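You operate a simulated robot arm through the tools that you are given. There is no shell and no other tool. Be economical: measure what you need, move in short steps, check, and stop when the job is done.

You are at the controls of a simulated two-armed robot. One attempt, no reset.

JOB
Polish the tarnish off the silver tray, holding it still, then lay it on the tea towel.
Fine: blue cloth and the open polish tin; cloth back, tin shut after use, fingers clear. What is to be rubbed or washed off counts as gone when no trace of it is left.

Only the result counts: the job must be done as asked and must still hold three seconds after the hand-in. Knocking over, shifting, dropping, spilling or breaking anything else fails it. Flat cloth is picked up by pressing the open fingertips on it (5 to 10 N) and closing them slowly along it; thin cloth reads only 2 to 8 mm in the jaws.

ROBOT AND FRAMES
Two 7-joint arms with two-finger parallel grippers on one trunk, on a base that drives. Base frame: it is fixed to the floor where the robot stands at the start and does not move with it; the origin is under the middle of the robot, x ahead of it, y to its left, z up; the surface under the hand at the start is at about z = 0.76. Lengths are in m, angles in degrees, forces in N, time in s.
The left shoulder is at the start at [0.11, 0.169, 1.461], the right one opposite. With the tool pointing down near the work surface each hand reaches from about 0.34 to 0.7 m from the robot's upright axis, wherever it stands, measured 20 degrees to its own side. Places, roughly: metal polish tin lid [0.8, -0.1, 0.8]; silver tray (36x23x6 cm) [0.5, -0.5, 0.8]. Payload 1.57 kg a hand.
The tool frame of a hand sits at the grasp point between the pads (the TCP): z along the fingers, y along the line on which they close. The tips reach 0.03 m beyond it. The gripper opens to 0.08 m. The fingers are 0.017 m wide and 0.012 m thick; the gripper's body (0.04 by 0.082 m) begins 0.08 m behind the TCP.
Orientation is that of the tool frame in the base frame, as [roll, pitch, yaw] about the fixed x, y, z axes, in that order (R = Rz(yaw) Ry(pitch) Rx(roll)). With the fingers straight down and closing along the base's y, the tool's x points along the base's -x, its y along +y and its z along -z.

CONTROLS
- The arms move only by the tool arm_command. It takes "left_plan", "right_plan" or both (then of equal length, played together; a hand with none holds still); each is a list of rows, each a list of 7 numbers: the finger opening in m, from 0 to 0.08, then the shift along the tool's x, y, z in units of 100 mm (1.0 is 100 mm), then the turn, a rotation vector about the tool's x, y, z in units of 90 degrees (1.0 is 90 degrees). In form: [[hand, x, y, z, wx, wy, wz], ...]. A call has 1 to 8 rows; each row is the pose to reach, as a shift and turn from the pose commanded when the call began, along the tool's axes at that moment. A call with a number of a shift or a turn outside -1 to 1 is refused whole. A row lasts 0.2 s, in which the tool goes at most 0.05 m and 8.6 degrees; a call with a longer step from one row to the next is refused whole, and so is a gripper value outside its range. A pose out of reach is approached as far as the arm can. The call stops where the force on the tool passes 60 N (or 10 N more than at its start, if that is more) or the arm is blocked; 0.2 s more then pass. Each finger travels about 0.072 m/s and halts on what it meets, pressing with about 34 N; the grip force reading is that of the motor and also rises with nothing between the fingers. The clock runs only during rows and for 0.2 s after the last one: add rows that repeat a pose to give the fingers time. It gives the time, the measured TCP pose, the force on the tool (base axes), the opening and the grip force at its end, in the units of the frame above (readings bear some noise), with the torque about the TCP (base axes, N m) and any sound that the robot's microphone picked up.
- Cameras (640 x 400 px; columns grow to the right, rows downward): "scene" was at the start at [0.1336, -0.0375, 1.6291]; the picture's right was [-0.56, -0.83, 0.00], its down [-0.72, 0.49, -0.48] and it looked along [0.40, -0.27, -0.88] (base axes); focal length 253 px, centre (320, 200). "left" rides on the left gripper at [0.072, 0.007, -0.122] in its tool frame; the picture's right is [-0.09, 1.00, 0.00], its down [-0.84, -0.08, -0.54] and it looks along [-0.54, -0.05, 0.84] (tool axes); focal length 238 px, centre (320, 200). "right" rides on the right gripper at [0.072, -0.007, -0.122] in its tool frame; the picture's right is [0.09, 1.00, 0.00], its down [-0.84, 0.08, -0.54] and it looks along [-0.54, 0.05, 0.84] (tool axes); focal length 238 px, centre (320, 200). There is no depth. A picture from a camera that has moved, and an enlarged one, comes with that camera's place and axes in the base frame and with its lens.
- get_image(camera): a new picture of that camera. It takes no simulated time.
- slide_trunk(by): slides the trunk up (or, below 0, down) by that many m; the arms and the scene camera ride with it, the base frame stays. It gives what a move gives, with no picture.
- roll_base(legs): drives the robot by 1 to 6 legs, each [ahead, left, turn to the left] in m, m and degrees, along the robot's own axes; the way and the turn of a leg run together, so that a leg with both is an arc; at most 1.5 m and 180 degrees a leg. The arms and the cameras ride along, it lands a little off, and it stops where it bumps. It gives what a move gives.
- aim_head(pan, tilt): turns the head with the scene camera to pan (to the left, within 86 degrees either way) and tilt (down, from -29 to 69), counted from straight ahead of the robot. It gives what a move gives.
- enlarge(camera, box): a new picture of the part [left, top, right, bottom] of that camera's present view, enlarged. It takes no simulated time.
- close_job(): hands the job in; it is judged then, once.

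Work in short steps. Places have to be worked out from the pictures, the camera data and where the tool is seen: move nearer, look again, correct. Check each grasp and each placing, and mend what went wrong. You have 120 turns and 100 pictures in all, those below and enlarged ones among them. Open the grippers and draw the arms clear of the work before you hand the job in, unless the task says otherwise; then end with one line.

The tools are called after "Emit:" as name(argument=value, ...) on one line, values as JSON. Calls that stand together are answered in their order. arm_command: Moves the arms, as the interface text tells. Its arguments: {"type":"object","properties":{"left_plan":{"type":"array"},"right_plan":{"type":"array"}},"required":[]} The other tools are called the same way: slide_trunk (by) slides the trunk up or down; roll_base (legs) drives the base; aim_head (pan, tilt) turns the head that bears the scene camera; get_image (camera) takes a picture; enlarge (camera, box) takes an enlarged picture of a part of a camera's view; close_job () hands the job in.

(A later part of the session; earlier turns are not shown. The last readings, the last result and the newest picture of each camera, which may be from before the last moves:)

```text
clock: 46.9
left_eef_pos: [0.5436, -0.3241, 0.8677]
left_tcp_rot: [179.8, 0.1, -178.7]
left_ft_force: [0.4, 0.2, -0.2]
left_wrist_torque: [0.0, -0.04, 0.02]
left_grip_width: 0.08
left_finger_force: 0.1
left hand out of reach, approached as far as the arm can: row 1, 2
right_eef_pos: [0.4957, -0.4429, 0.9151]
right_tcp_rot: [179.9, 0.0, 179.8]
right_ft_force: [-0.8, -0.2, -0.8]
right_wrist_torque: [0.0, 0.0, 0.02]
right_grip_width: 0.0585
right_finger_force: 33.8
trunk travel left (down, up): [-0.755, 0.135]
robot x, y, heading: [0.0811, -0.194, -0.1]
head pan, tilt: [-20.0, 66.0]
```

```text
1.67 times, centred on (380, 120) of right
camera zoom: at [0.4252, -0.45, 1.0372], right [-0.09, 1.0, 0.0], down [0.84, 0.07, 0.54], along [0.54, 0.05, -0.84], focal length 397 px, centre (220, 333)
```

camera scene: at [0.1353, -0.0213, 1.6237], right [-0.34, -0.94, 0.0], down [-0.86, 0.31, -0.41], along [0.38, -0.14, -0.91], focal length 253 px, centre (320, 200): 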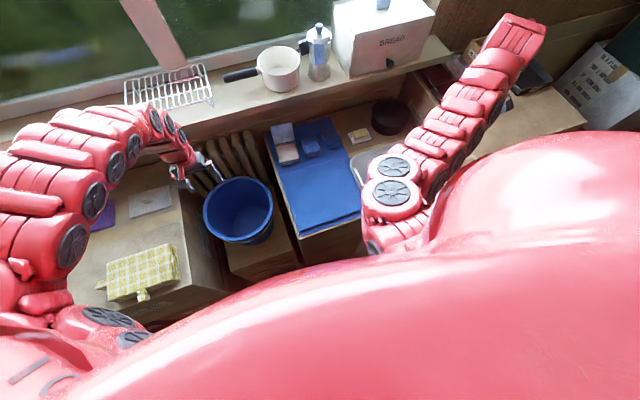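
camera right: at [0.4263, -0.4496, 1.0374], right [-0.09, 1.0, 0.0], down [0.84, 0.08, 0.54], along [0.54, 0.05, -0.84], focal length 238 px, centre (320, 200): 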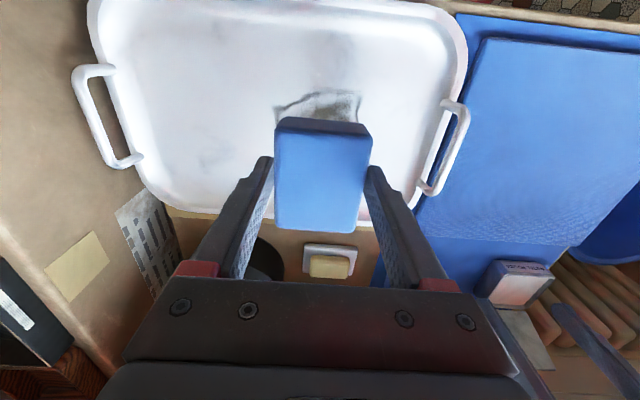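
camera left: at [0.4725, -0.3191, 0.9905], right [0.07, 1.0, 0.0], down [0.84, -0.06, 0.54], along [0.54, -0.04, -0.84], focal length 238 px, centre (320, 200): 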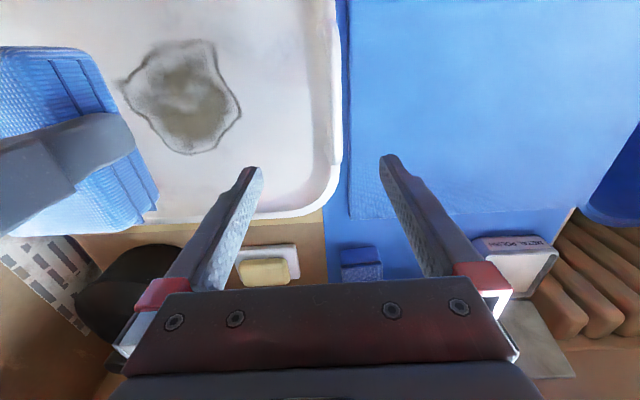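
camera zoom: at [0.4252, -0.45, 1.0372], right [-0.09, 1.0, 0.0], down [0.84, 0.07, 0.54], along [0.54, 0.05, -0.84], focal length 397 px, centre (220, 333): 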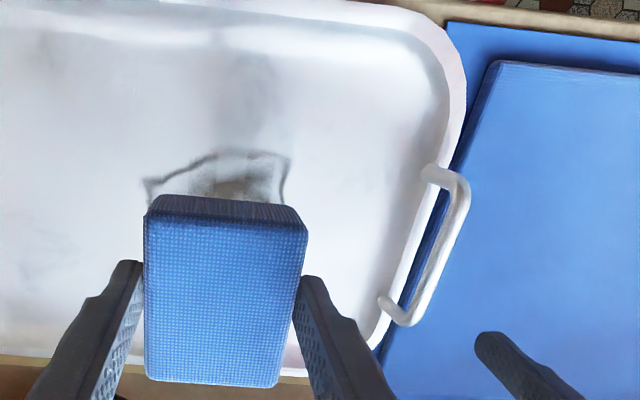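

The handle is an upright bail. Its bar runs along x (0.465–0.548) at y≈-0.311, z≈0.815. I lower the left hand over it with the bar near the fingertips.

Emit:
arm_command(left_plan=[[0.06, 0.15, 0.07, 0, 0, 0, 0.0], [0.06, 0.33, 0.13, 0, 0, 0, 0.0], [0.05, 0.33, 0.13, 0.15, 0, 0, 0], [0.05, 0.33, 0.13, 0.3, 0, 0, 0]])

Emit:
get_image(camera="left")

Emit:
get_image(camera="right")

```text
clock: 47.9
left_eef_pos: [0.5433, -0.3224, 0.8624]
left_tcp_rot: [-179.5, 0.2, -177.4]
left_ft_force: [0.4, 0.0, -0.2]
left_wrist_torque: [0.0, 0.02, 0.0]
left_grip_width: 0.0499
left_finger_force: 0.1
left hand out of reach, approached as far as the arm can: row 1, 2, 3, 4
right_eef_pos: [0.497, -0.443, 0.9145]
right_tcp_rot: [-179.9, -0.5, 179.9]
right_ft_force: [-0.7, -0.3, 0.2]
right_wrist_torque: [0.02, -0.03, 0.02]
right_grip_width: 0.059
right_finger_force: 33.9
trunk travel left (down, up): [-0.755, 0.135]
robot x, y, heading: [0.0832, -0.1929, 0.2]
head pan, tilt: [-20.0, 66.0]
```

```text
44 pictures are left
camera left: at [0.4716, -0.3172, 0.9854], right [0.05, 1.0, -0.01], down [0.84, -0.04, 0.55], along [0.54, -0.03, -0.84], focal length 238 px, centre (320, 200)
```

left: 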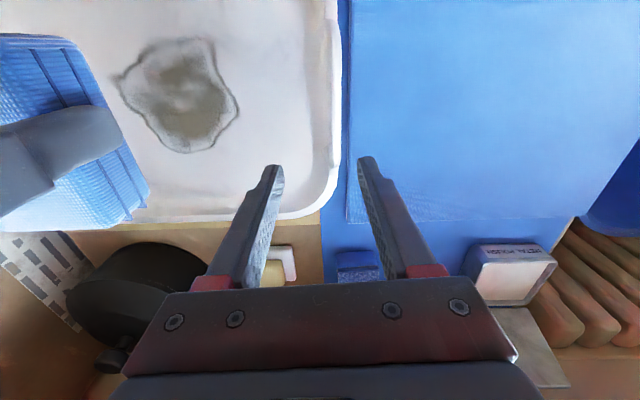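

```text
43 pictures are left
camera right: at [0.4246, -0.4499, 1.0366], right [-0.09, 1.0, 0.0], down [0.84, 0.08, 0.54], along [0.53, 0.05, -0.84], focal length 238 px, centre (320, 200)
```

right: 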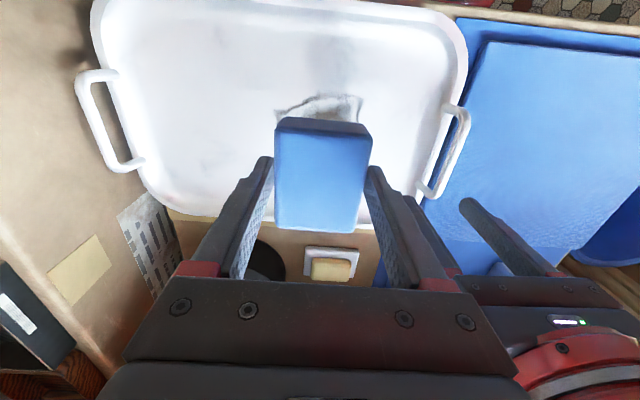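

The left arm is too folded here. I raise the trunk, move the left hand back ahead, and then shift the base right and slightly back so that the handle comes in front of the left arm.

Emit:
slide_trunk(by=0.06)

Emit:
roll_base(legs=[[-0.03, -0.12, 0]])

Emit:
get_image(camera="right")

```text
clock: 48.9
left_eef_pos: [0.5435, -0.32, 0.9222]
left_tcp_rot: [-179.6, 0.1, -177.2]
left_ft_force: [-0.4, 0.0, 1.0]
left_wrist_torque: [-0.03, 0.01, 0.01]
left_grip_width: 0.0503
left_finger_force: 0.1
right_eef_pos: [0.4972, -0.4419, 0.9764]
right_tcp_rot: [-180.0, -0.1, 180.0]
right_ft_force: [0.3, -0.5, -0.5]
right_wrist_torque: [-0.02, -0.01, 0.04]
right_grip_width: 0.0587
right_finger_force: 33.5
trunk travel left (down, up): [-0.815, 0.075]
robot x, y, heading: [0.0813, -0.195, -0.0]
head pan, tilt: [-20.0, 66.0]
```

```text
clock: 50.2
left_eef_pos: [0.5124, -0.4385, 0.9204]
left_tcp_rot: [-179.8, -0.1, -177.2]
left_ft_force: [-0.4, 1.0, -0.7]
left_wrist_torque: [-0.01, 0.02, 0.0]
left_grip_width: 0.0502
left_finger_force: 0.1
right_eef_pos: [0.4685, -0.5627, 0.9754]
right_tcp_rot: [180.0, 0.0, -180.0]
right_ft_force: [-0.1, 0.4, -0.1]
right_wrist_torque: [-0.01, -0.02, -0.03]
right_grip_width: 0.0587
right_finger_force: 33.8
trunk travel left (down, up): [-0.815, 0.075]
robot x, y, heading: [0.0451, -0.3124, 0.3]
head pan, tilt: [-20.0, 66.0]
```

```text
42 pictures are left
camera right: at [0.3964, -0.5687, 1.0977], right [-0.09, 1.0, 0.0], down [0.84, 0.08, 0.54], along [0.54, 0.05, -0.84], focal length 238 px, centre (320, 200)
```

right: 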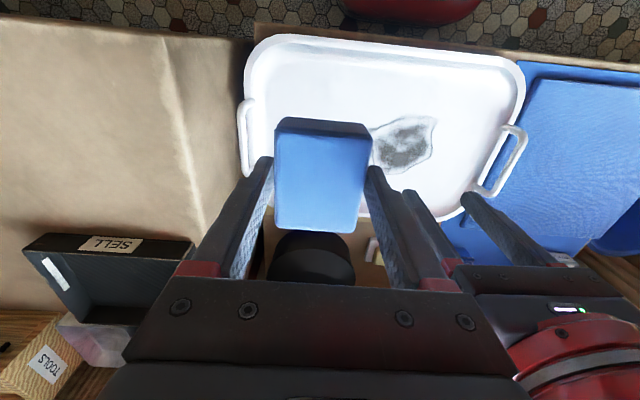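

Now I move the left hand over the handle bar.

Emit:
arm_command(left_plan=[[0.06, 0, 0.4, 0, 0, 0, 0.031], [0.06, 0.02, 0.8, 0, 0, 0, 0.031], [0.06, 0.04, 1.0, 0, 0, 0, 0.031]])

Emit:
arm_command(left_plan=[[0.06, 0, 0.275, 0, 0, 0, 0], [0.06, 0, 0.275, 0.25, 0, 0, 0]])

Emit:
get_image(camera="left")

```text
clock: 51.0
left_eef_pos: [0.5584, -0.3656, 0.9169]
left_tcp_rot: [-179.9, -0.3, 179.9]
left_ft_force: [-0.2, -0.7, 0.4]
left_wrist_torque: [0.0, -0.02, 0.02]
left_grip_width: 0.0599
left_finger_force: 0.1
left hand out of reach, approached as far as the arm can: row 1, 2, 3
right_eef_pos: [0.4673, -0.5634, 0.9762]
right_tcp_rot: [179.9, -0.1, -180.0]
right_ft_force: [-0.2, -0.6, -1.1]
right_wrist_torque: [0.01, -0.05, 0.0]
right_grip_width: 0.0588
right_finger_force: 33.8
trunk travel left (down, up): [-0.815, 0.075]
robot x, y, heading: [0.0457, -0.3144, 0.3]
head pan, tilt: [-20.0, 66.0]
```

```text
clock: 51.6
left_eef_pos: [0.5589, -0.3384, 0.8918]
left_tcp_rot: [-179.7, 0.0, 179.8]
left_ft_force: [-1.2, -1.0, -1.1]
left_wrist_torque: [0.02, 0.0, 0.02]
left_grip_width: 0.0602
left_finger_force: 0.1
left hand out of reach, approached as far as the arm can: row 1
right_eef_pos: [0.4682, -0.562, 0.976]
right_tcp_rot: [179.9, 0.0, -180.0]
right_ft_force: [0.0, 0.2, -0.1]
right_wrist_torque: [0.03, -0.02, 0.0]
right_grip_width: 0.0587
right_finger_force: 33.7
trunk travel left (down, up): [-0.815, 0.075]
robot x, y, heading: [0.0481, -0.3114, 0.1]
head pan, tilt: [-20.0, 66.0]
```

```text
41 pictures are left
camera left: at [0.487, -0.3309, 1.0146], right [0.1, 1.0, 0.0], down [0.84, -0.08, 0.54], along [0.54, -0.05, -0.84], focal length 238 px, centre (320, 200)
```

left: 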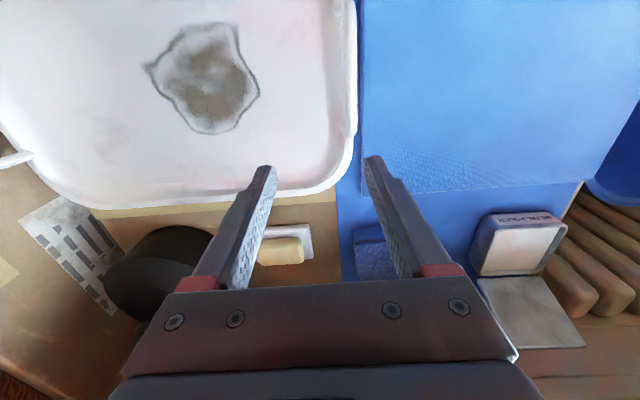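

I move down to z 0.86 while going to y -0.311, then inward along x.

Emit:
arm_command(left_plan=[[0.06, 0, 0.27, 0.3, 0, 0, 0], [0.06, 0.2, 0.27, 0.3, 0, 0, 0], [0.06, 0.4, 0.27, 0.35, 0, 0, 0]])

Emit:
get_image(camera="left")

```text
clock: 52.4
left_eef_pos: [0.531, -0.3177, 0.8435]
left_tcp_rot: [-179.7, -0.1, 179.9]
left_ft_force: [-0.4, -0.5, 0.5]
left_wrist_torque: [0.02, 0.02, 0.03]
left_grip_width: 0.0601
left_finger_force: 0.1
left hand out of reach, approached as far as the arm can: row 2, 3
right_eef_pos: [0.4681, -0.5635, 0.9757]
right_tcp_rot: [180.0, 0.0, 180.0]
right_ft_force: [1.0, -0.7, -0.6]
right_wrist_torque: [0.02, 0.0, -0.02]
right_grip_width: 0.0587
right_finger_force: 33.8
trunk travel left (down, up): [-0.815, 0.075]
robot x, y, heading: [0.0427, -0.315, 0.0]
head pan, tilt: [-20.0, 66.0]
```

```text
40 pictures are left
camera left: at [0.4603, -0.3108, 0.9664], right [0.09, 1.0, 0.0], down [0.84, -0.08, 0.54], along [0.54, -0.05, -0.84], focal length 238 px, centre (320, 200)
```

left: 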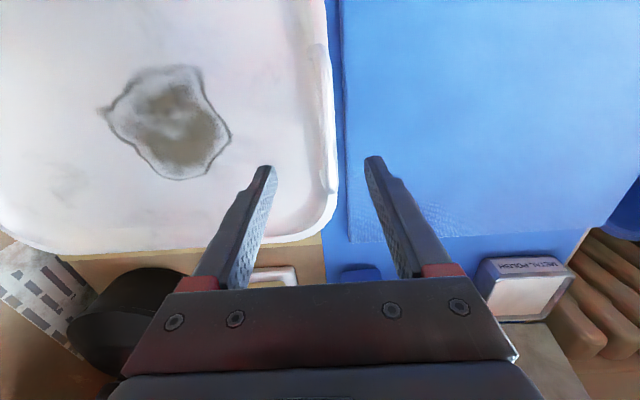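

The bar's far end lies between the fingers, slightly right of centre. I shift 5 mm left and down 1 cm, then close gently.

Emit:
arm_command(left_plan=[[0.06, 0.08, 0.05, 0.0, 0, 0, 0], [0.06, 0.08, 0.05, 0.1, 0, 0, 0], [0.045, 0.08, 0.05, 0.1, 0, 0, 0], [0.03, 0.08, 0.05, 0.1, 0, 0, 0], [0.015, 0.08, 0.05, 0.1, 0, 0, 0], [0.0, 0.08, 0.05, 0.1, 0, 0, 0], [0.0, 0.08, 0.05, 0.1, 0, 0, 0]])

Emit:
get_image(camera="left")

```text
clock: 54.0
left_eef_pos: [0.524, -0.3144, 0.8333]
left_tcp_rot: [-179.8, 0.0, -180.0]
left_ft_force: [0.4, 1.0, -0.3]
left_wrist_torque: [0.06, -0.02, 0.01]
left_grip_width: 0.009
left_finger_force: 27.4
left hand out of reach, approached as far as the arm can: row 1
right_eef_pos: [0.4671, -0.5621, 0.9765]
right_tcp_rot: [-180.0, -0.1, 180.0]
right_ft_force: [0.4, -0.7, -0.5]
right_wrist_torque: [-0.03, 0.03, 0.01]
right_grip_width: 0.0586
right_finger_force: 34.3
trunk travel left (down, up): [-0.815, 0.075]
robot x, y, heading: [0.0433, -0.3132, 0.3]
head pan, tilt: [-20.0, 66.0]
```

```text
39 pictures are left
camera left: at [0.4538, -0.3072, 0.9571], right [0.09, 1.0, 0.0], down [0.84, -0.08, 0.54], along [0.54, -0.05, -0.84], focal length 238 px, centre (320, 200)
```

left: 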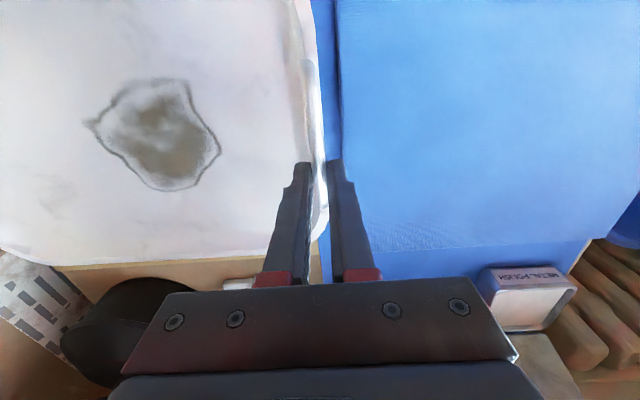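

The left hand grips the bar at 9 mm. The tarnish spans about x 0.462–0.553, y -0.492 to -0.394. I rotate the right hand 90 degrees for clearance and move it over the spot.

Emit:
arm_command(right_plan=[[0.045, 0, 0.1, 0, 0, 0, -0.094], [0.045, -0.1, 0.2, 0, 0, 0, -0.188], [0.045, -0.2, 0.35, 0, 0, 0, -0.282], [0.045, -0.3, 0.5, 0, 0, 0, -0.376], [0.045, -0.38, 0.65, 0, 0, 0, -0.47], [0.045, -0.38, 0.8, 0, 0, 0, -0.564], [0.045, -0.38, 0.9, 0, 0, 0, -0.658], [0.045, -0.38, 0.95, 0, 0, 0, -0.752]])

Emit:
arm_command(right_plan=[[0.045, 0, 0, 0.15, 0, 0, -0.09], [0.045, 0, 0, 0.3, 0, 0, -0.17], [0.045, 0, 0, 0.5, 0, 0, -0.248], [0.045, 0, 0, 0.6, 0, 0, -0.248]])

Emit:
get_image(camera="right")

Emit:
get_image(camera="left")

```text
clock: 55.8
left_eef_pos: [0.5262, -0.3149, 0.834]
left_tcp_rot: [-179.8, -0.2, 179.9]
left_ft_force: [0.6, -0.3, 1.0]
left_wrist_torque: [-0.05, -0.1, -0.02]
left_grip_width: 0.0091
left_finger_force: 27.9
right_eef_pos: [0.5058, -0.4688, 0.9754]
right_tcp_rot: [-180.0, -0.1, -112.2]
right_ft_force: [0.0, 0.3, 0.2]
right_wrist_torque: [0.0, -0.02, 0.01]
right_grip_width: 0.0587
right_finger_force: 33.7
trunk travel left (down, up): [-0.815, 0.075]
robot x, y, heading: [0.048, -0.3152, 0.3]
head pan, tilt: [-20.0, 66.0]
```

```text
clock: 56.8
left_eef_pos: [0.5245, -0.3149, 0.8342]
left_tcp_rot: [-179.7, -0.1, 179.9]
left_ft_force: [0.9, 0.5, 1.0]
left_wrist_torque: [-0.02, -0.05, 0.0]
left_grip_width: 0.0093
left_finger_force: 27.6
right_eef_pos: [0.5051, -0.4678, 0.9138]
right_tcp_rot: [-180.0, 0.1, -90.1]
right_ft_force: [-0.7, 0.4, -0.4]
right_wrist_torque: [-0.02, 0.01, -0.01]
right_grip_width: 0.0587
right_finger_force: 33.5
trunk travel left (down, up): [-0.815, 0.075]
robot x, y, heading: [0.0488, -0.3136, 0.2]
head pan, tilt: [-20.0, 66.0]
```

```text
38 pictures are left
camera right: at [0.5121, -0.5401, 1.0358], right [-1.0, -0.09, 0.0], down [-0.08, 0.84, 0.54], along [-0.05, 0.54, -0.84], focal length 238 px, centre (320, 200)
```

right: 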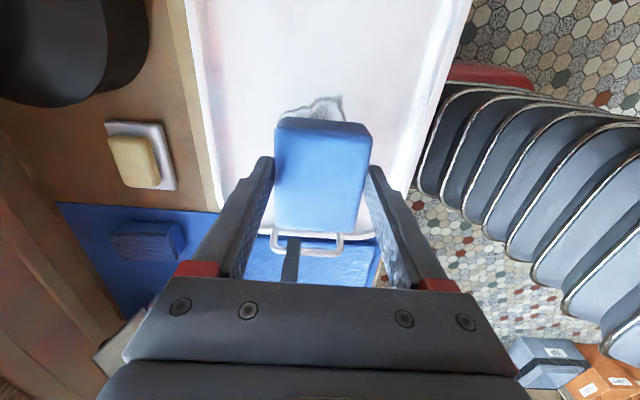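

```text
37 pictures are left
camera left: at [0.4538, -0.3073, 0.9571], right [0.09, 1.0, 0.0], down [0.84, -0.08, 0.54], along [0.54, -0.05, -0.84], focal length 238 px, centre (320, 200)
```

left: 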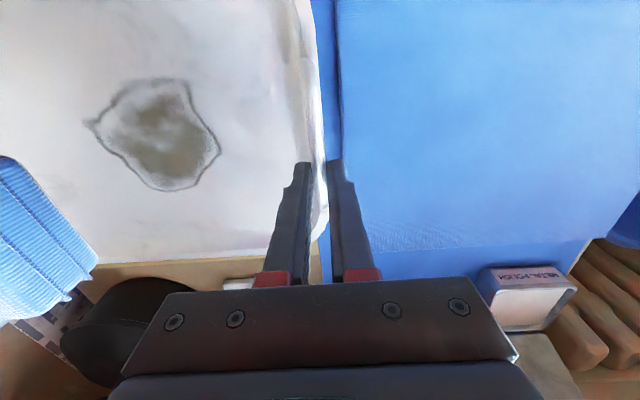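

I lower the cloth towards the tray floor, first fast and then in small steps.

Emit:
arm_command(right_plan=[[0.045, 0, 0, 0.4, 0, 0, 0], [0.045, 0, 0, 0.75, 0, 0, 0], [0.045, 0, 0, 0.88, 0, 0, 0]])

Emit:
arm_command(right_plan=[[0.045, 0, 0, 0.03, 0, 0, 0]])

Emit:
arm_command(right_plan=[[0.045, 0, 0, 0.03, 0, 0, 0]])

Emit:
arm_command(right_plan=[[0.045, 0, 0, 0.025, 0, 0, 0]])

```text
clock: 57.6
left_eef_pos: [0.5251, -0.315, 0.835]
left_tcp_rot: [-179.8, -0.2, 179.9]
left_ft_force: [0.6, 1.0, 0.7]
left_wrist_torque: [0.04, -0.12, -0.02]
left_grip_width: 0.0093
left_finger_force: 27.9
right_eef_pos: [0.5046, -0.4689, 0.8257]
right_tcp_rot: [179.9, 0.1, -89.9]
right_ft_force: [0.0, -0.5, -0.6]
right_wrist_torque: [-0.02, -0.03, 0.02]
right_grip_width: 0.0587
right_finger_force: 34.3
trunk travel left (down, up): [-0.815, 0.075]
robot x, y, heading: [0.047, -0.3162, 0.0]
head pan, tilt: [-20.0, 66.0]
```

```text
clock: 58.0
left_eef_pos: [0.525, -0.3158, 0.8349]
left_tcp_rot: [-179.9, -0.2, 179.8]
left_ft_force: [-0.5, 0.6, 0.5]
left_wrist_torque: [0.02, -0.08, 0.04]
left_grip_width: 0.0093
left_finger_force: 27.6
right_eef_pos: [0.5053, -0.4673, 0.8238]
right_tcp_rot: [-180.0, 0.2, -90.0]
right_ft_force: [0.1, -0.2, -0.7]
right_wrist_torque: [-0.02, 0.0, 0.02]
right_grip_width: 0.0588
right_finger_force: 33.9
trunk travel left (down, up): [-0.815, 0.075]
robot x, y, heading: [0.0492, -0.3149, 0.0]
head pan, tilt: [-20.0, 66.0]
```

```text
clock: 58.4
left_eef_pos: [0.5251, -0.3159, 0.8341]
left_tcp_rot: [-179.8, -0.2, 179.9]
left_ft_force: [1.1, 0.1, 0.4]
left_wrist_torque: [-0.02, -0.1, 0.02]
left_grip_width: 0.0092
left_finger_force: 28.1
right_eef_pos: [0.5063, -0.4681, 0.8207]
right_tcp_rot: [180.0, 0.0, -90.1]
right_ft_force: [0.7, 0.0, 0.1]
right_wrist_torque: [0.01, 0.0, 0.04]
right_grip_width: 0.0587
right_finger_force: 34.3
trunk travel left (down, up): [-0.815, 0.075]
robot x, y, heading: [0.0498, -0.3141, 0.3]
head pan, tilt: [-20.0, 66.0]
```

```text
clock: 58.8
left_eef_pos: [0.5242, -0.3148, 0.8348]
left_tcp_rot: [-179.8, -0.1, 179.9]
left_ft_force: [-0.2, 0.5, -0.4]
left_wrist_torque: [0.05, 0.08, 0.02]
left_grip_width: 0.0094
left_finger_force: 27.6
right_eef_pos: [0.5064, -0.4685, 0.8176]
right_tcp_rot: [180.0, 0.0, -90.0]
right_ft_force: [-0.2, 0.0, 0.3]
right_wrist_torque: [-0.01, 0.02, 0.02]
right_grip_width: 0.0585
right_finger_force: 34.2
trunk travel left (down, up): [-0.815, 0.075]
robot x, y, heading: [0.0453, -0.3155, 0.3]
head pan, tilt: [-20.0, 66.0]
```

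Still free; I continue in small steps.

Emit:
arm_command(right_plan=[[0.045, 0, 0, 0.025, 0, 0, 0]])

Emit:
arm_command(right_plan=[[0.045, 0, 0, 0.02, 0, 0, 0]])

Emit:
arm_command(right_plan=[[0.045, 0, 0, 0.02, 0, 0, 0]])

Emit:
arm_command(right_plan=[[0.045, 0, 0, 0.02, 0, 0, 0]])

```text
clock: 59.2
left_eef_pos: [0.5244, -0.3148, 0.8343]
left_tcp_rot: [-179.8, -0.1, 179.9]
left_ft_force: [0.3, 0.2, -0.5]
left_wrist_torque: [-0.01, -0.15, 0.01]
left_grip_width: 0.0095
left_finger_force: 27.7
right_eef_pos: [0.5061, -0.4678, 0.8178]
right_tcp_rot: [-180.0, 0.0, -90.0]
right_ft_force: [0.8, 0.7, 0.3]
right_wrist_torque: [-0.01, 0.01, 0.01]
right_grip_width: 0.0585
right_finger_force: 34.6
trunk travel left (down, up): [-0.815, 0.075]
robot x, y, heading: [0.0475, -0.3128, -0.1]
head pan, tilt: [-20.0, 66.0]
```

```text
clock: 59.6
left_eef_pos: [0.525, -0.315, 0.8332]
left_tcp_rot: [-179.9, -0.1, 179.9]
left_ft_force: [0.8, 0.6, -0.1]
left_wrist_torque: [0.01, -0.05, 0.04]
left_grip_width: 0.0095
left_finger_force: 27.6
right_eef_pos: [0.507, -0.4692, 0.8157]
right_tcp_rot: [-180.0, 0.1, -90.1]
right_ft_force: [-0.5, -0.4, -0.7]
right_wrist_torque: [-0.02, 0.0, 0.0]
right_grip_width: 0.0587
right_finger_force: 34.2
trunk travel left (down, up): [-0.815, 0.075]
robot x, y, heading: [0.0488, -0.3157, 0.5]
head pan, tilt: [-20.0, 66.0]
```

```text
clock: 60.0
left_eef_pos: [0.5255, -0.3158, 0.8323]
left_tcp_rot: [-179.8, 0.0, 179.9]
left_ft_force: [0.2, 1.3, -0.1]
left_wrist_torque: [0.07, -0.01, 0.01]
left_grip_width: 0.0091
left_finger_force: 27.6
right_eef_pos: [0.505, -0.4692, 0.813]
right_tcp_rot: [179.9, 0.2, -89.9]
right_ft_force: [-1.0, -0.1, 0.0]
right_wrist_torque: [0.0, -0.04, 0.01]
right_grip_width: 0.0588
right_finger_force: 34.8
trunk travel left (down, up): [-0.815, 0.075]
robot x, y, heading: [0.0492, -0.3119, 0.2]
head pan, tilt: [-20.0, 66.0]
```

```text
clock: 60.4
left_eef_pos: [0.5247, -0.3153, 0.8349]
left_tcp_rot: [-179.9, -0.1, 179.9]
left_ft_force: [0.5, 0.2, 0.4]
left_wrist_torque: [0.02, 0.05, 0.01]
left_grip_width: 0.0094
left_finger_force: 27.7
right_eef_pos: [0.5063, -0.4672, 0.8118]
right_tcp_rot: [-180.0, 0.2, -89.9]
right_ft_force: [0.7, 0.2, 1.2]
right_wrist_torque: [-0.04, 0.04, -0.03]
right_grip_width: 0.0587
right_finger_force: 33.9
trunk travel left (down, up): [-0.815, 0.075]
robot x, y, heading: [0.0466, -0.3169, 0.0]
head pan, tilt: [-20.0, 66.0]
```

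Still at most a first touch; I press a little further.

Emit:
arm_command(right_plan=[[0.045, 0, 0, 0.02, 0, 0, 0]])

Emit:
arm_command(right_plan=[[0.045, 0, 0, 0.02, 0, 0, 0]])

Emit:
arm_command(right_plan=[[0.045, 0, 0, 0.01, 0, 0, 0]])

```text
clock: 60.8
left_eef_pos: [0.5243, -0.3142, 0.834]
left_tcp_rot: [-179.7, 0.0, 179.9]
left_ft_force: [4.1, -3.4, -15.8]
left_wrist_torque: [-0.04, -0.2, 0.07]
left_grip_width: 0.0092
left_finger_force: 27.8
right_eef_pos: [0.5068, -0.468, 0.8111]
right_tcp_rot: [-179.7, 0.0, -90.1]
right_ft_force: [-8.3, 1.7, 33.9]
right_wrist_torque: [-0.32, 0.59, 0.02]
right_grip_width: 0.0585
right_finger_force: 34.0
trunk travel left (down, up): [-0.815, 0.075]
robot x, y, heading: [0.0477, -0.3116, 0.1]
head pan, tilt: [-20.0, 66.0]
```

```text
clock: 61.2
left_eef_pos: [0.5245, -0.3136, 0.8352]
left_tcp_rot: [-179.8, -0.1, 179.8]
left_ft_force: [0.3, 0.3, -16.6]
left_wrist_torque: [-0.01, -0.12, 0.06]
left_grip_width: 0.0095
left_finger_force: 27.6
right_eef_pos: [0.5061, -0.4671, 0.8101]
right_tcp_rot: [-179.7, 0.0, -90.0]
right_ft_force: [-1.4, -2.2, 37.4]
right_wrist_torque: [-0.62, 0.13, 0.03]
right_grip_width: 0.0587
right_finger_force: 34.3
trunk travel left (down, up): [-0.815, 0.075]
robot x, y, heading: [0.0485, -0.3144, 0.2]
head pan, tilt: [-20.0, 66.0]
```

```text
clock: 61.6
left_eef_pos: [0.5239, -0.3132, 0.834]
left_tcp_rot: [-179.7, -0.2, 179.9]
left_ft_force: [-3.9, -0.9, -17.2]
left_wrist_torque: [0.02, 0.05, 0.07]
left_grip_width: 0.0092
left_finger_force: 27.7
right_eef_pos: [0.5064, -0.4677, 0.8097]
right_tcp_rot: [-179.8, 0.0, -90.0]
right_ft_force: [6.5, 0.5, 36.6]
right_wrist_torque: [-0.53, -0.15, -0.05]
right_grip_width: 0.0585
right_finger_force: 34.1
trunk travel left (down, up): [-0.815, 0.075]
robot x, y, heading: [0.0501, -0.3169, 0.2]
head pan, tilt: [-20.0, 66.0]
```

Contact at about 37 N. I ease off slightly and begin rubbing strokes across the tarnish while the left hand holds the handle.

Emit:
arm_command(right_plan=[[0.045, 0, 0.14, -0.01, 0, 0, 0], [0.045, 0, 0.28, -0.01, 0, 0, 0], [0.045, 0, 0, -0.01, 0, 0, 0], [0.045, 0, -0.3, -0.01, 0, 0, 0], [0.045, -0.25, -0.3, -0.01, 0, 0, 0], [0.045, -0.25, 0, -0.01, 0, 0, 0], [0.045, -0.25, 0.28, -0.01, 0, 0, 0], [0.045, -0.25, 0, -0.01, 0, 0, 0]])

Emit:
get_image(camera="left")

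```text
clock: 63.4
left_eef_pos: [0.5231, -0.3149, 0.8343]
left_tcp_rot: [-179.9, -0.2, 180.0]
left_ft_force: [0.4, 4.1, 9.6]
left_wrist_torque: [0.13, 0.72, 0.1]
left_grip_width: 0.0096
left_finger_force: 28.1
right_eef_pos: [0.5054, -0.4425, 0.8083]
right_tcp_rot: [179.9, -0.1, -90.0]
right_ft_force: [-3.9, 1.5, 6.6]
right_wrist_torque: [-0.05, 0.27, -0.02]
right_grip_width: 0.0589
right_finger_force: 33.4
trunk travel left (down, up): [-0.815, 0.075]
robot x, y, heading: [0.0487, -0.3136, 0.4]
head pan, tilt: [-20.0, 66.0]
```

```text
36 pictures are left
camera left: at [0.4523, -0.3069, 0.9576], right [0.09, 1.0, 0.0], down [0.84, -0.08, 0.54], along [0.54, -0.05, -0.84], focal length 238 px, centre (320, 200)
```

left: 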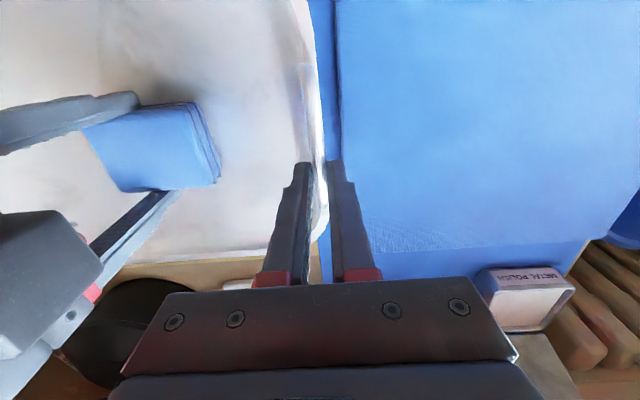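

Force is now about 7 N and the visible border looks cleaner. I continue with strokes across the whole area.

Emit:
arm_command(right_plan=[[0.045, -0.25, 0, 0.01, 0, 0, 0], [0.045, -0.25, 0.3, 0.01, 0, 0, 0], [0.045, -0.1, 0.3, 0.01, 0, 0, 0], [0.045, -0.1, 0, 0.01, 0, 0, 0], [0.045, -0.1, -0.32, 0.01, 0, 0, 0], [0.045, -0.25, -0.32, 0.01, 0, 0, 0], [0.045, -0.25, 0, 0.01, 0, 0, 0], [0.045, 0, 0, 0.01, 0, 0, 0]])

Emit:
arm_command(right_plan=[[0.045, 0, 0.3, 0, 0, 0, 0], [0.045, 0.3, 0.3, 0, 0, 0, 0], [0.045, 0.3, 0, 0, 0, 0, 0], [0.045, 0.3, -0.32, 0, 0, 0, 0], [0.045, 0, -0.32, 0, 0, 0, 0], [0.045, 0, 0, 0, 0, 0, 0], [0.045, -0.2, 0, 0, 0, 0, 0], [0.045, 0.3, 0, 0, 0, 0, 0]])

Emit:
arm_command(right_plan=[[0.045, 0, 0, -0.2, 0, 0, 0], [0.045, 0.2, 0, -0.5, 0, 0, 0], [0.045, 0.6, 0, -0.6, 0, 0, 0], [0.045, 1.0, 0, -0.6, 0, 0, 0]])

Emit:
get_image(camera="left")

Emit:
get_image(camera="right")

```text
clock: 65.2
left_eef_pos: [0.5233, -0.3142, 0.835]
left_tcp_rot: [-179.8, -0.1, 179.9]
left_ft_force: [-0.9, 0.7, 4.2]
left_wrist_torque: [0.07, 0.05, 0.05]
left_grip_width: 0.0093
left_finger_force: 28.2
right_eef_pos: [0.5041, -0.4424, 0.8086]
right_tcp_rot: [-180.0, 0.0, -90.0]
right_ft_force: [-0.5, -0.9, 0.0]
right_wrist_torque: [0.01, 0.0, -0.01]
right_grip_width: 0.0586
right_finger_force: 34.0
trunk travel left (down, up): [-0.815, 0.075]
robot x, y, heading: [0.0474, -0.3153, -0.3]
head pan, tilt: [-20.0, 66.0]
```

```text
clock: 67.0
left_eef_pos: [0.5238, -0.3149, 0.8345]
left_tcp_rot: [-179.7, -0.1, 179.8]
left_ft_force: [0.6, -8.9, -13.5]
left_wrist_torque: [-0.16, 0.0, 0.08]
left_grip_width: 0.0093
left_finger_force: 27.8
right_eef_pos: [0.5087, -0.4697, 0.8066]
right_tcp_rot: [-179.6, 0.4, -89.8]
right_ft_force: [0.3, 13.5, 33.1]
right_wrist_torque: [-0.1, 0.21, 0.0]
right_grip_width: 0.0586
right_finger_force: 33.8
trunk travel left (down, up): [-0.815, 0.075]
robot x, y, heading: [0.0461, -0.3148, 0.2]
head pan, tilt: [-20.0, 66.0]
```

```text
clock: 68.0
left_eef_pos: [0.5244, -0.3148, 0.8343]
left_tcp_rot: [-179.9, -0.2, 179.8]
left_ft_force: [0.5, 3.5, 9.4]
left_wrist_torque: [0.15, -0.02, 0.08]
left_grip_width: 0.0093
left_finger_force: 27.9
right_eef_pos: [0.5026, -0.5708, 0.8633]
right_tcp_rot: [180.0, -0.1, -90.0]
right_ft_force: [-0.3, -0.6, -0.5]
right_wrist_torque: [0.02, -0.01, 0.02]
right_grip_width: 0.0591
right_finger_force: 34.4
trunk travel left (down, up): [-0.815, 0.075]
robot x, y, heading: [0.0461, -0.3131, 0.6]
head pan, tilt: [-20.0, 66.0]
```

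```text
35 pictures are left
camera left: at [0.4534, -0.3071, 0.9574], right [0.09, 1.0, 0.0], down [0.84, -0.08, 0.54], along [0.54, -0.05, -0.84], focal length 238 px, centre (320, 200)
```

left: 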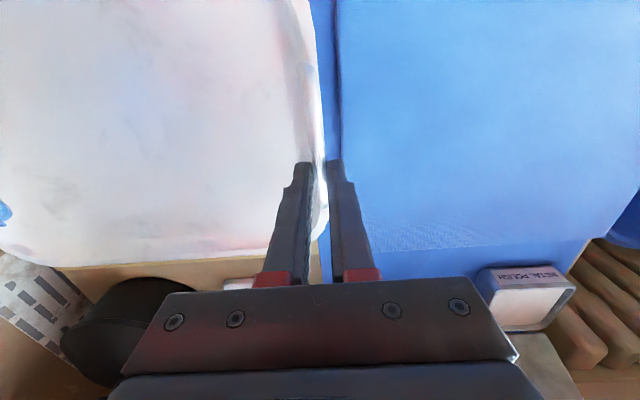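

```text
34 pictures are left
camera right: at [0.5106, -0.6431, 0.9847], right [-1.0, -0.09, 0.0], down [-0.08, 0.84, 0.54], along [-0.05, 0.54, -0.84], focal length 238 px, centre (320, 200)
```

right: 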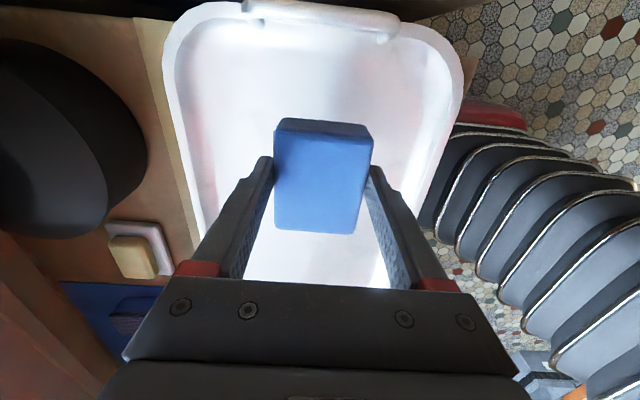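

The tarnish looks gone. I enlarge the area to be sure no trace is left.

Emit:
enlarge(camera="left", box=[40, 40, 300, 230])

```text
2.11 times, centred on (170, 135) of left
camera zoom: at [0.4534, -0.3071, 0.9574], right [0.09, 1.0, 0.0], down [0.84, -0.08, 0.54], along [0.54, -0.05, -0.84], focal length 502 px, centre (636, 337)
```

zoom: 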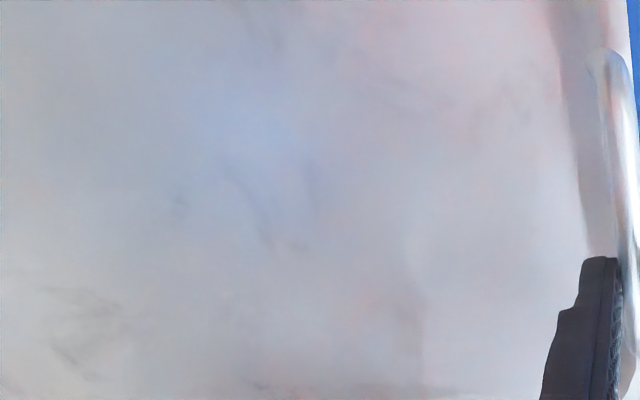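

Nearly clean, though I see very faint marks that may be reflections. To be safe I do another thorough pass over the area.

Emit:
arm_command(right_plan=[[0.045, -0.4, 0, 0, 0, 0, 0], [0.045, -0.8, 0, 0.2, 0, 0, 0], [0.045, -1.0, 0, 0.45, 0, 0, 0], [0.045, -1.0, 0, 0.56, 0, 0, 0]])

```text
clock: 69.0
left_eef_pos: [0.5235, -0.3158, 0.8347]
left_tcp_rot: [-179.8, -0.1, 179.9]
left_ft_force: [1.1, 4.2, 8.4]
left_wrist_torque: [0.11, -0.22, 0.01]
left_grip_width: 0.0097
left_finger_force: 27.2
right_eef_pos: [0.5055, -0.4731, 0.8081]
right_tcp_rot: [180.0, 0.1, -90.1]
right_ft_force: [0.0, -0.5, 0.4]
right_wrist_torque: [-0.05, 0.0, -0.02]
right_grip_width: 0.0587
right_finger_force: 34.2
trunk travel left (down, up): [-0.815, 0.075]
robot x, y, heading: [0.0462, -0.318, 0.2]
head pan, tilt: [-20.0, 66.0]
```

Just above contact; I press 2 mm further and stroke.

Emit:
arm_command(right_plan=[[0.045, 0, 0, 0.02, 0, 0, 0], [0.045, 0, 0.3, 0.025, 0, 0, 0], [0.045, 0, 0, 0.025, 0, 0, 0], [0.045, 0, -0.35, 0.025, 0, 0, 0], [0.045, -0.2, -0.35, 0.025, 0, 0, 0], [0.045, -0.2, 0, 0.025, 0, 0, 0], [0.045, -0.2, 0.3, 0.025, 0, 0, 0], [0.045, -0.2, 0, 0.025, 0, 0, 0]])

Emit:
arm_command(right_plan=[[0.045, -0.2, 0, 0.0, 0, 0, 0], [0.045, -0.2, 0.3, 0.01, 0, 0, 0], [0.045, -0.2, 0, 0.01, 0, 0, 0], [0.045, -0.2, -0.35, 0.01, 0, 0, 0], [0.045, -0.32, -0.35, 0.01, 0, 0, 0], [0.045, -0.32, 0, 0.01, 0, 0, 0], [0.045, -0.32, 0.3, 0.01, 0, 0, 0], [0.045, -0.1, 0, 0.01, 0, 0, 0]])

Emit:
arm_command(right_plan=[[0.045, 0, 0, 0.005, 0, 0, 0], [0.045, 0, 0.3, 0.005, 0, 0, 0], [0.045, 0.25, 0.3, 0.005, 0, 0, 0], [0.045, 0.25, 0, 0.005, 0, 0, 0], [0.045, 0.25, -0.35, 0.005, 0, 0, 0], [0.045, 0.1, -0.35, 0.005, 0, 0, 0], [0.045, 0.1, 0, 0.005, 0, 0, 0], [0.045, 0.5, 0, 0.005, 0, 0, 0]])

```text
clock: 70.8
left_eef_pos: [0.5243, -0.3147, 0.8346]
left_tcp_rot: [-179.8, -0.1, 180.0]
left_ft_force: [-0.5, 0.2, 4.8]
left_wrist_torque: [0.02, 0.79, -0.06]
left_grip_width: 0.0093
left_finger_force: 28.2
right_eef_pos: [0.5064, -0.4524, 0.807]
right_tcp_rot: [-179.8, 0.1, -89.9]
right_ft_force: [-0.4, 0.0, -0.1]
right_wrist_torque: [0.0, 0.02, -0.01]
right_grip_width: 0.0589
right_finger_force: 34.0
trunk travel left (down, up): [-0.815, 0.075]
robot x, y, heading: [0.0472, -0.3138, 0.4]
head pan, tilt: [-20.0, 66.0]
```

```text
clock: 72.6
left_eef_pos: [0.5243, -0.3144, 0.8343]
left_tcp_rot: [-179.8, 0.0, 179.9]
left_ft_force: [6.4, -2.2, -13.7]
left_wrist_torque: [-0.05, 0.24, 0.13]
left_grip_width: 0.0091
left_finger_force: 27.9
right_eef_pos: [0.5063, -0.4442, 0.8073]
right_tcp_rot: [-179.8, 0.2, -90.0]
right_ft_force: [-10.2, 6.2, 30.5]
right_wrist_torque: [-0.06, 0.59, -0.15]
right_grip_width: 0.0589
right_finger_force: 34.0
trunk travel left (down, up): [-0.815, 0.075]
robot x, y, heading: [0.0459, -0.3135, 0.1]
head pan, tilt: [-20.0, 66.0]
```

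```text
clock: 74.4
left_eef_pos: [0.5234, -0.3156, 0.8341]
left_tcp_rot: [-179.8, -0.1, 179.9]
left_ft_force: [-1.7, 0.9, 9.7]
left_wrist_torque: [0.04, -0.22, 0.1]
left_grip_width: 0.0093
left_finger_force: 27.9
right_eef_pos: [0.5055, -0.4914, 0.8064]
right_tcp_rot: [180.0, 0.1, -90.0]
right_ft_force: [-0.2, 0.5, -0.5]
right_wrist_torque: [-0.02, 0.0, -0.02]
right_grip_width: 0.0589
right_finger_force: 33.6
trunk travel left (down, up): [-0.815, 0.075]
robot x, y, heading: [0.0446, -0.3151, -0.0]
head pan, tilt: [-20.0, 66.0]
```

I lift away and look again.

Emit:
arm_command(right_plan=[[0.045, 0, 0, -0.2, 0, 0, 0], [0.045, 0.3, 0, -0.5, 0, 0, 0], [0.045, 0.7, 0, -0.8, 0, 0, 0], [0.045, 1.0, 0, -1.0, 0, 0, 0]])

Emit:
enlarge(camera="left", box=[0, 20, 320, 260])

Emit:
get_image(camera="right")

```text
clock: 75.4
left_eef_pos: [0.5243, -0.3143, 0.8348]
left_tcp_rot: [-179.8, 0.0, 179.9]
left_ft_force: [-2.8, 0.0, 7.5]
left_wrist_torque: [0.05, 0.25, 0.12]
left_grip_width: 0.0092
left_finger_force: 28.1
right_eef_pos: [0.5084, -0.591, 0.9073]
right_tcp_rot: [-180.0, 0.1, -90.0]
right_ft_force: [0.6, 0.1, -0.5]
right_wrist_torque: [-0.01, 0.02, -0.02]
right_grip_width: 0.0585
right_finger_force: 33.7
trunk travel left (down, up): [-0.815, 0.075]
robot x, y, heading: [0.0438, -0.3154, 0.1]
head pan, tilt: [-20.0, 66.0]
```

```text
1.67 times, centred on (160, 140) of left
camera zoom: at [0.453, -0.3072, 0.9574], right [0.09, 1.0, 0.0], down [0.84, -0.08, 0.54], along [0.54, -0.05, -0.84], focal length 397 px, centre (587, 300)
```

zoom: 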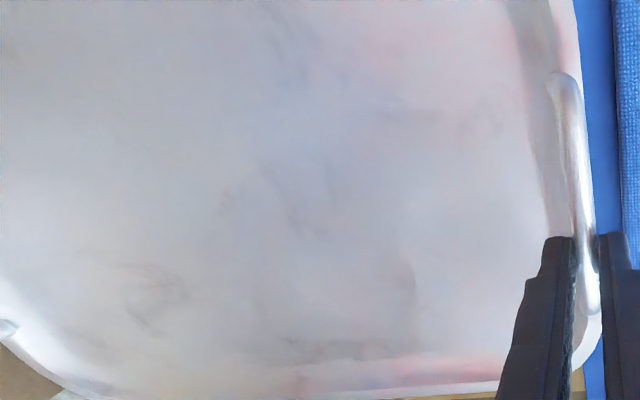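

```text
31 pictures are left
camera right: at [0.516, -0.6631, 1.0279], right [-1.0, -0.09, 0.0], down [-0.08, 0.84, 0.54], along [-0.05, 0.54, -0.84], focal length 238 px, centre (320, 200)
```

right: 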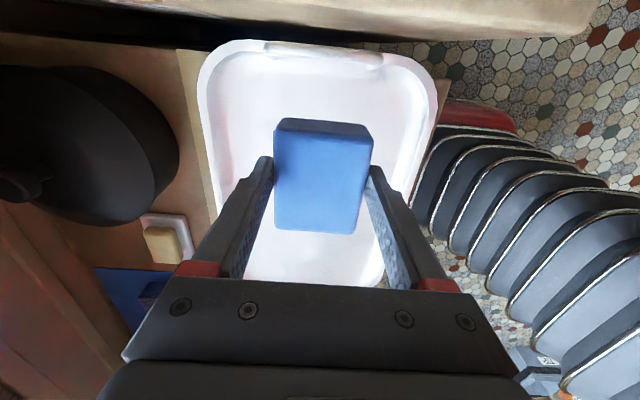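

The spot is clean; what remains is the tray's even marbled sheen. I release the handle with the left hand and lift it, and lift the right hand too.

Emit:
arm_command(left_plan=[[0.03, 0, 0, 0, 0, 0, 0], [0.06, 0, 0, 0, 0, 0, 0], [0.06, 0, 0, 0, 0, 0, 0], [0.06, -0.05, 0, -0.25, 0, 0, 0], [0.06, -0.3, 0, -0.5, 0, 0, 0], [0.06, -0.6, 0.1, -0.75, 0, 0, 0], [0.06, -0.9, 0.3, -0.9, 0, 0, 0]], right_plan=[[0.045, 0, 0, 0, 0, 0, 0.09], [0.045, 0, 0, 0, 0, 0, 0.18], [0.045, 0, 0, -0.1, 0, 0, 0.27], [0.045, 0, 0, -0.2, 0, 0, 0.36], [0.045, 0, 0, -0.2, 0, 0, 0.45], [0.045, 0, 0, -0.2, 0, 0, 0.54], [0.045, 0, 0, -0.2, 0, 0, 0.63]])

Emit:
arm_command(right_plan=[[0.045, 0, 0, 0, 0, 0, 0.09], [0.045, 0, 0, 0, 0, 0, 0.18], [0.045, 0, 0, 0, 0, 0, 0.27], [0.045, 0, 0, 0, 0, 0, 0.37]], left_plan=[[0.08, 0, 0.3, 0, 0, 0, 0], [0.08, 0, 0.6, 0, 0, 0, 0], [0.08, 0, 0.9, 0, 0, 0, 0], [0.08, 0, 1.0, 0, 0, 0, 0]])

Emit:
get_image(camera="left")

```text
clock: 77.0
left_eef_pos: [0.616, -0.2819, 0.9247]
left_tcp_rot: [-179.7, -0.2, 179.9]
left_ft_force: [-0.3, -0.5, -0.5]
left_wrist_torque: [0.01, -0.01, 0.03]
left_grip_width: 0.06
left_finger_force: 0.0
left hand out of reach, approached as far as the arm can: row 4, 5
right_eef_pos: [0.5065, -0.5931, 0.9265]
right_tcp_rot: [180.0, 0.0, -146.7]
right_ft_force: [0.7, -0.6, -0.9]
right_wrist_torque: [0.04, 0.04, 0.0]
right_grip_width: 0.0588
right_finger_force: 33.6
trunk travel left (down, up): [-0.815, 0.075]
robot x, y, heading: [0.0464, -0.3129, 0.1]
head pan, tilt: [-20.0, 66.0]
```

```text
refused: row 4 steps farther than a row can; nothing moved
```

```text
30 pictures are left
camera left: at [0.5455, -0.2746, 1.048], right [0.09, 1.0, 0.0], down [0.84, -0.08, 0.54], along [0.54, -0.05, -0.84], focal length 238 px, centre (320, 200)
```

left: 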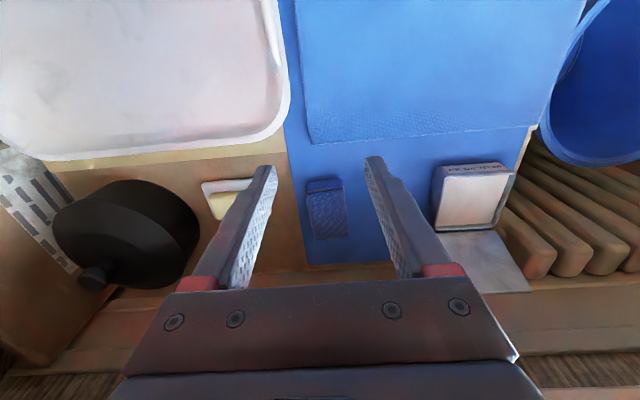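

The tray did not move. I finish turning the right hand and move the left hand away to the left.

Emit:
arm_command(right_plan=[[0.045, 0, 0, -0.05, 0, 0, 0.094], [0.045, 0, 0, -0.1, 0, 0, 0.188], [0.045, 0, 0, -0.1, 0, 0, 0.28], [0.045, 0, 0, -0.1, 0, 0, 0.37]], left_plan=[[0.08, 0, 0.3, 0, 0, 0, 0], [0.08, 0, 0.6, 0, 0, 0, 0], [0.08, 0, 0.9, 0, 0, 0, 0], [0.08, 0, 1.0, 0, 0, 0, 0]])

Emit:
arm_command(right_plan=[[0.045, -0.2, 0.35, 0, 0, 0, 0], [0.045, -0.4, 0.7, 0, 0, 0, 0], [0.045, -0.5, 0.95, 0, 0, 0, 0]], left_plan=[[0.08, 0, 0.35, 0, 0, 0, 0], [0.08, 0, 0.7, 0, 0, 0, 0], [0.08, 0, 1.0, 0, 0, 0, 0]])

Emit:
arm_command(right_plan=[[0.045, -0.2, 0.35, 0, 0, 0, 0], [0.045, -0.4, 0.7, 0, 0, 0, 0], [0.045, -0.5, 0.95, 0, 0, 0, 0]], left_plan=[[0.08, 0, 0.35, 0, 0, 0, 0], [0.08, 0, 0.7, 0, 0, 0, 0], [0.08, 0, 1.0, 0, 0, 0, 0]])

Emit:
roll_base(legs=[[0.03, 0.12, 0]])

```text
clock: 78.0
left_eef_pos: [0.6157, -0.1831, 0.9221]
left_tcp_rot: [-179.6, -0.1, 179.9]
left_ft_force: [0.2, -0.1, 0.0]
left_wrist_torque: [0.02, 0.0, -0.02]
left_grip_width: 0.0802
left_finger_force: 0.0
left hand out of reach, approached as far as the arm can: row 4
right_eef_pos: [0.5052, -0.5943, 0.9352]
right_tcp_rot: [-179.9, 0.0, 179.8]
right_ft_force: [0.2, -0.9, -0.7]
right_wrist_torque: [-0.02, 0.02, 0.03]
right_grip_width: 0.0586
right_finger_force: 33.8
trunk travel left (down, up): [-0.815, 0.075]
robot x, y, heading: [0.0471, -0.3166, 0.0]
head pan, tilt: [-20.0, 66.0]
```

```text
clock: 78.8
left_eef_pos: [0.6153, -0.0867, 0.9219]
left_tcp_rot: [-179.8, -0.1, 179.8]
left_ft_force: [0.4, 0.3, 0.8]
left_wrist_torque: [-0.05, 0.0, -0.03]
left_grip_width: 0.08
left_finger_force: 0.0
right_eef_pos: [0.557, -0.4978, 0.9352]
right_tcp_rot: [179.9, 0.1, 179.9]
right_ft_force: [-0.7, -0.3, -0.1]
right_wrist_torque: [-0.01, 0.01, 0.01]
right_grip_width: 0.059
right_finger_force: 34.0
trunk travel left (down, up): [-0.815, 0.075]
robot x, y, heading: [0.0426, -0.3138, 0.1]
head pan, tilt: [-20.0, 66.0]
```

```text
clock: 79.6
left_eef_pos: [0.6154, 0.0113, 0.9217]
left_tcp_rot: [-179.8, -0.1, 179.9]
left_ft_force: [-0.5, 0.5, 0.6]
left_wrist_torque: [0.01, -0.01, 0.01]
left_grip_width: 0.08
left_finger_force: 0.0
right_eef_pos: [0.6069, -0.4028, 0.9378]
right_tcp_rot: [-179.9, 0.0, 179.9]
right_ft_force: [0.9, -0.4, -0.7]
right_wrist_torque: [0.03, 0.0, 0.01]
right_grip_width: 0.0587
right_finger_force: 34.0
trunk travel left (down, up): [-0.815, 0.075]
robot x, y, heading: [0.0498, -0.3118, -0.0]
head pan, tilt: [-20.0, 66.0]
```

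```text
clock: 80.8
left_eef_pos: [0.6464, 0.127, 0.9225]
left_tcp_rot: [-179.9, 0.0, 179.7]
left_ft_force: [0.1, -0.8, -0.2]
left_wrist_torque: [0.02, -0.02, -0.01]
left_grip_width: 0.0799
left_finger_force: 0.2
right_eef_pos: [0.6358, -0.2869, 0.938]
right_tcp_rot: [179.9, 0.0, 179.8]
right_ft_force: [-0.7, -0.4, -0.5]
right_wrist_torque: [0.03, 0.02, 0.0]
right_grip_width: 0.0586
right_finger_force: 34.3
trunk travel left (down, up): [-0.815, 0.075]
robot x, y, heading: [0.0786, -0.1944, 0.1]
head pan, tilt: [-20.0, 66.0]
```

I lower the trunk to the earlier working height and move the cloth back over its place at [0.7155, -0.193].

Emit:
slide_trunk(by=-0.06)

Emit:
arm_command(right_plan=[[0.045, -0.27, 0.32, 0, 0, 0, 0], [0.045, -0.54, 0.64, 0, 0, 0, 0], [0.045, -0.8, 0.94, 0, 0, 0, 0], [0.045, -0.8, 0.94, 0, 0, 0, 0]])

Emit:
get_image(camera="right")

```text
clock: 81.8
left_eef_pos: [0.6452, 0.1275, 0.8625]
left_tcp_rot: [-179.9, 0.0, 179.7]
left_ft_force: [0.5, 0.7, 0.6]
left_wrist_torque: [-0.02, -0.01, 0.0]
left_grip_width: 0.0799
left_finger_force: 0.0
right_eef_pos: [0.6366, -0.287, 0.8781]
right_tcp_rot: [179.9, -0.1, 179.9]
right_ft_force: [0.4, 0.8, -0.7]
right_wrist_torque: [0.0, 0.02, -0.03]
right_grip_width: 0.0588
right_finger_force: 34.2
trunk travel left (down, up): [-0.755, 0.135]
robot x, y, heading: [0.0822, -0.1971, -0.3]
head pan, tilt: [-20.0, 66.0]
```

```text
clock: 82.8
left_eef_pos: [0.6458, 0.1276, 0.8623]
left_tcp_rot: [-179.8, 0.0, 179.7]
left_ft_force: [-1.6, -0.2, 0.1]
left_wrist_torque: [0.01, -0.01, 0.02]
left_grip_width: 0.0799
left_finger_force: 0.1
right_eef_pos: [0.7175, -0.1887, 0.8752]
right_tcp_rot: [179.9, 0.0, 179.9]
right_ft_force: [-0.1, 0.3, -0.8]
right_wrist_torque: [0.03, 0.0, 0.0]
right_grip_width: 0.0584
right_finger_force: 33.8
trunk travel left (down, up): [-0.755, 0.135]
robot x, y, heading: [0.0731, -0.1965, -0.0]
head pan, tilt: [-20.0, 66.0]
```

```text
29 pictures are left
camera right: at [0.6449, -0.1957, 0.9965], right [-0.09, 1.0, 0.0], down [0.84, 0.08, 0.54], along [0.54, 0.05, -0.84], focal length 238 px, centre (320, 200)
```

right: 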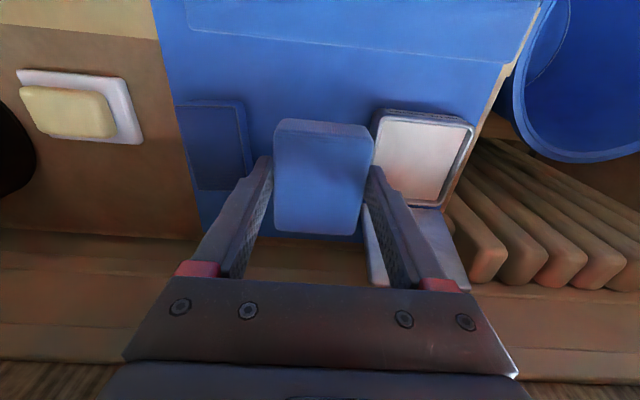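

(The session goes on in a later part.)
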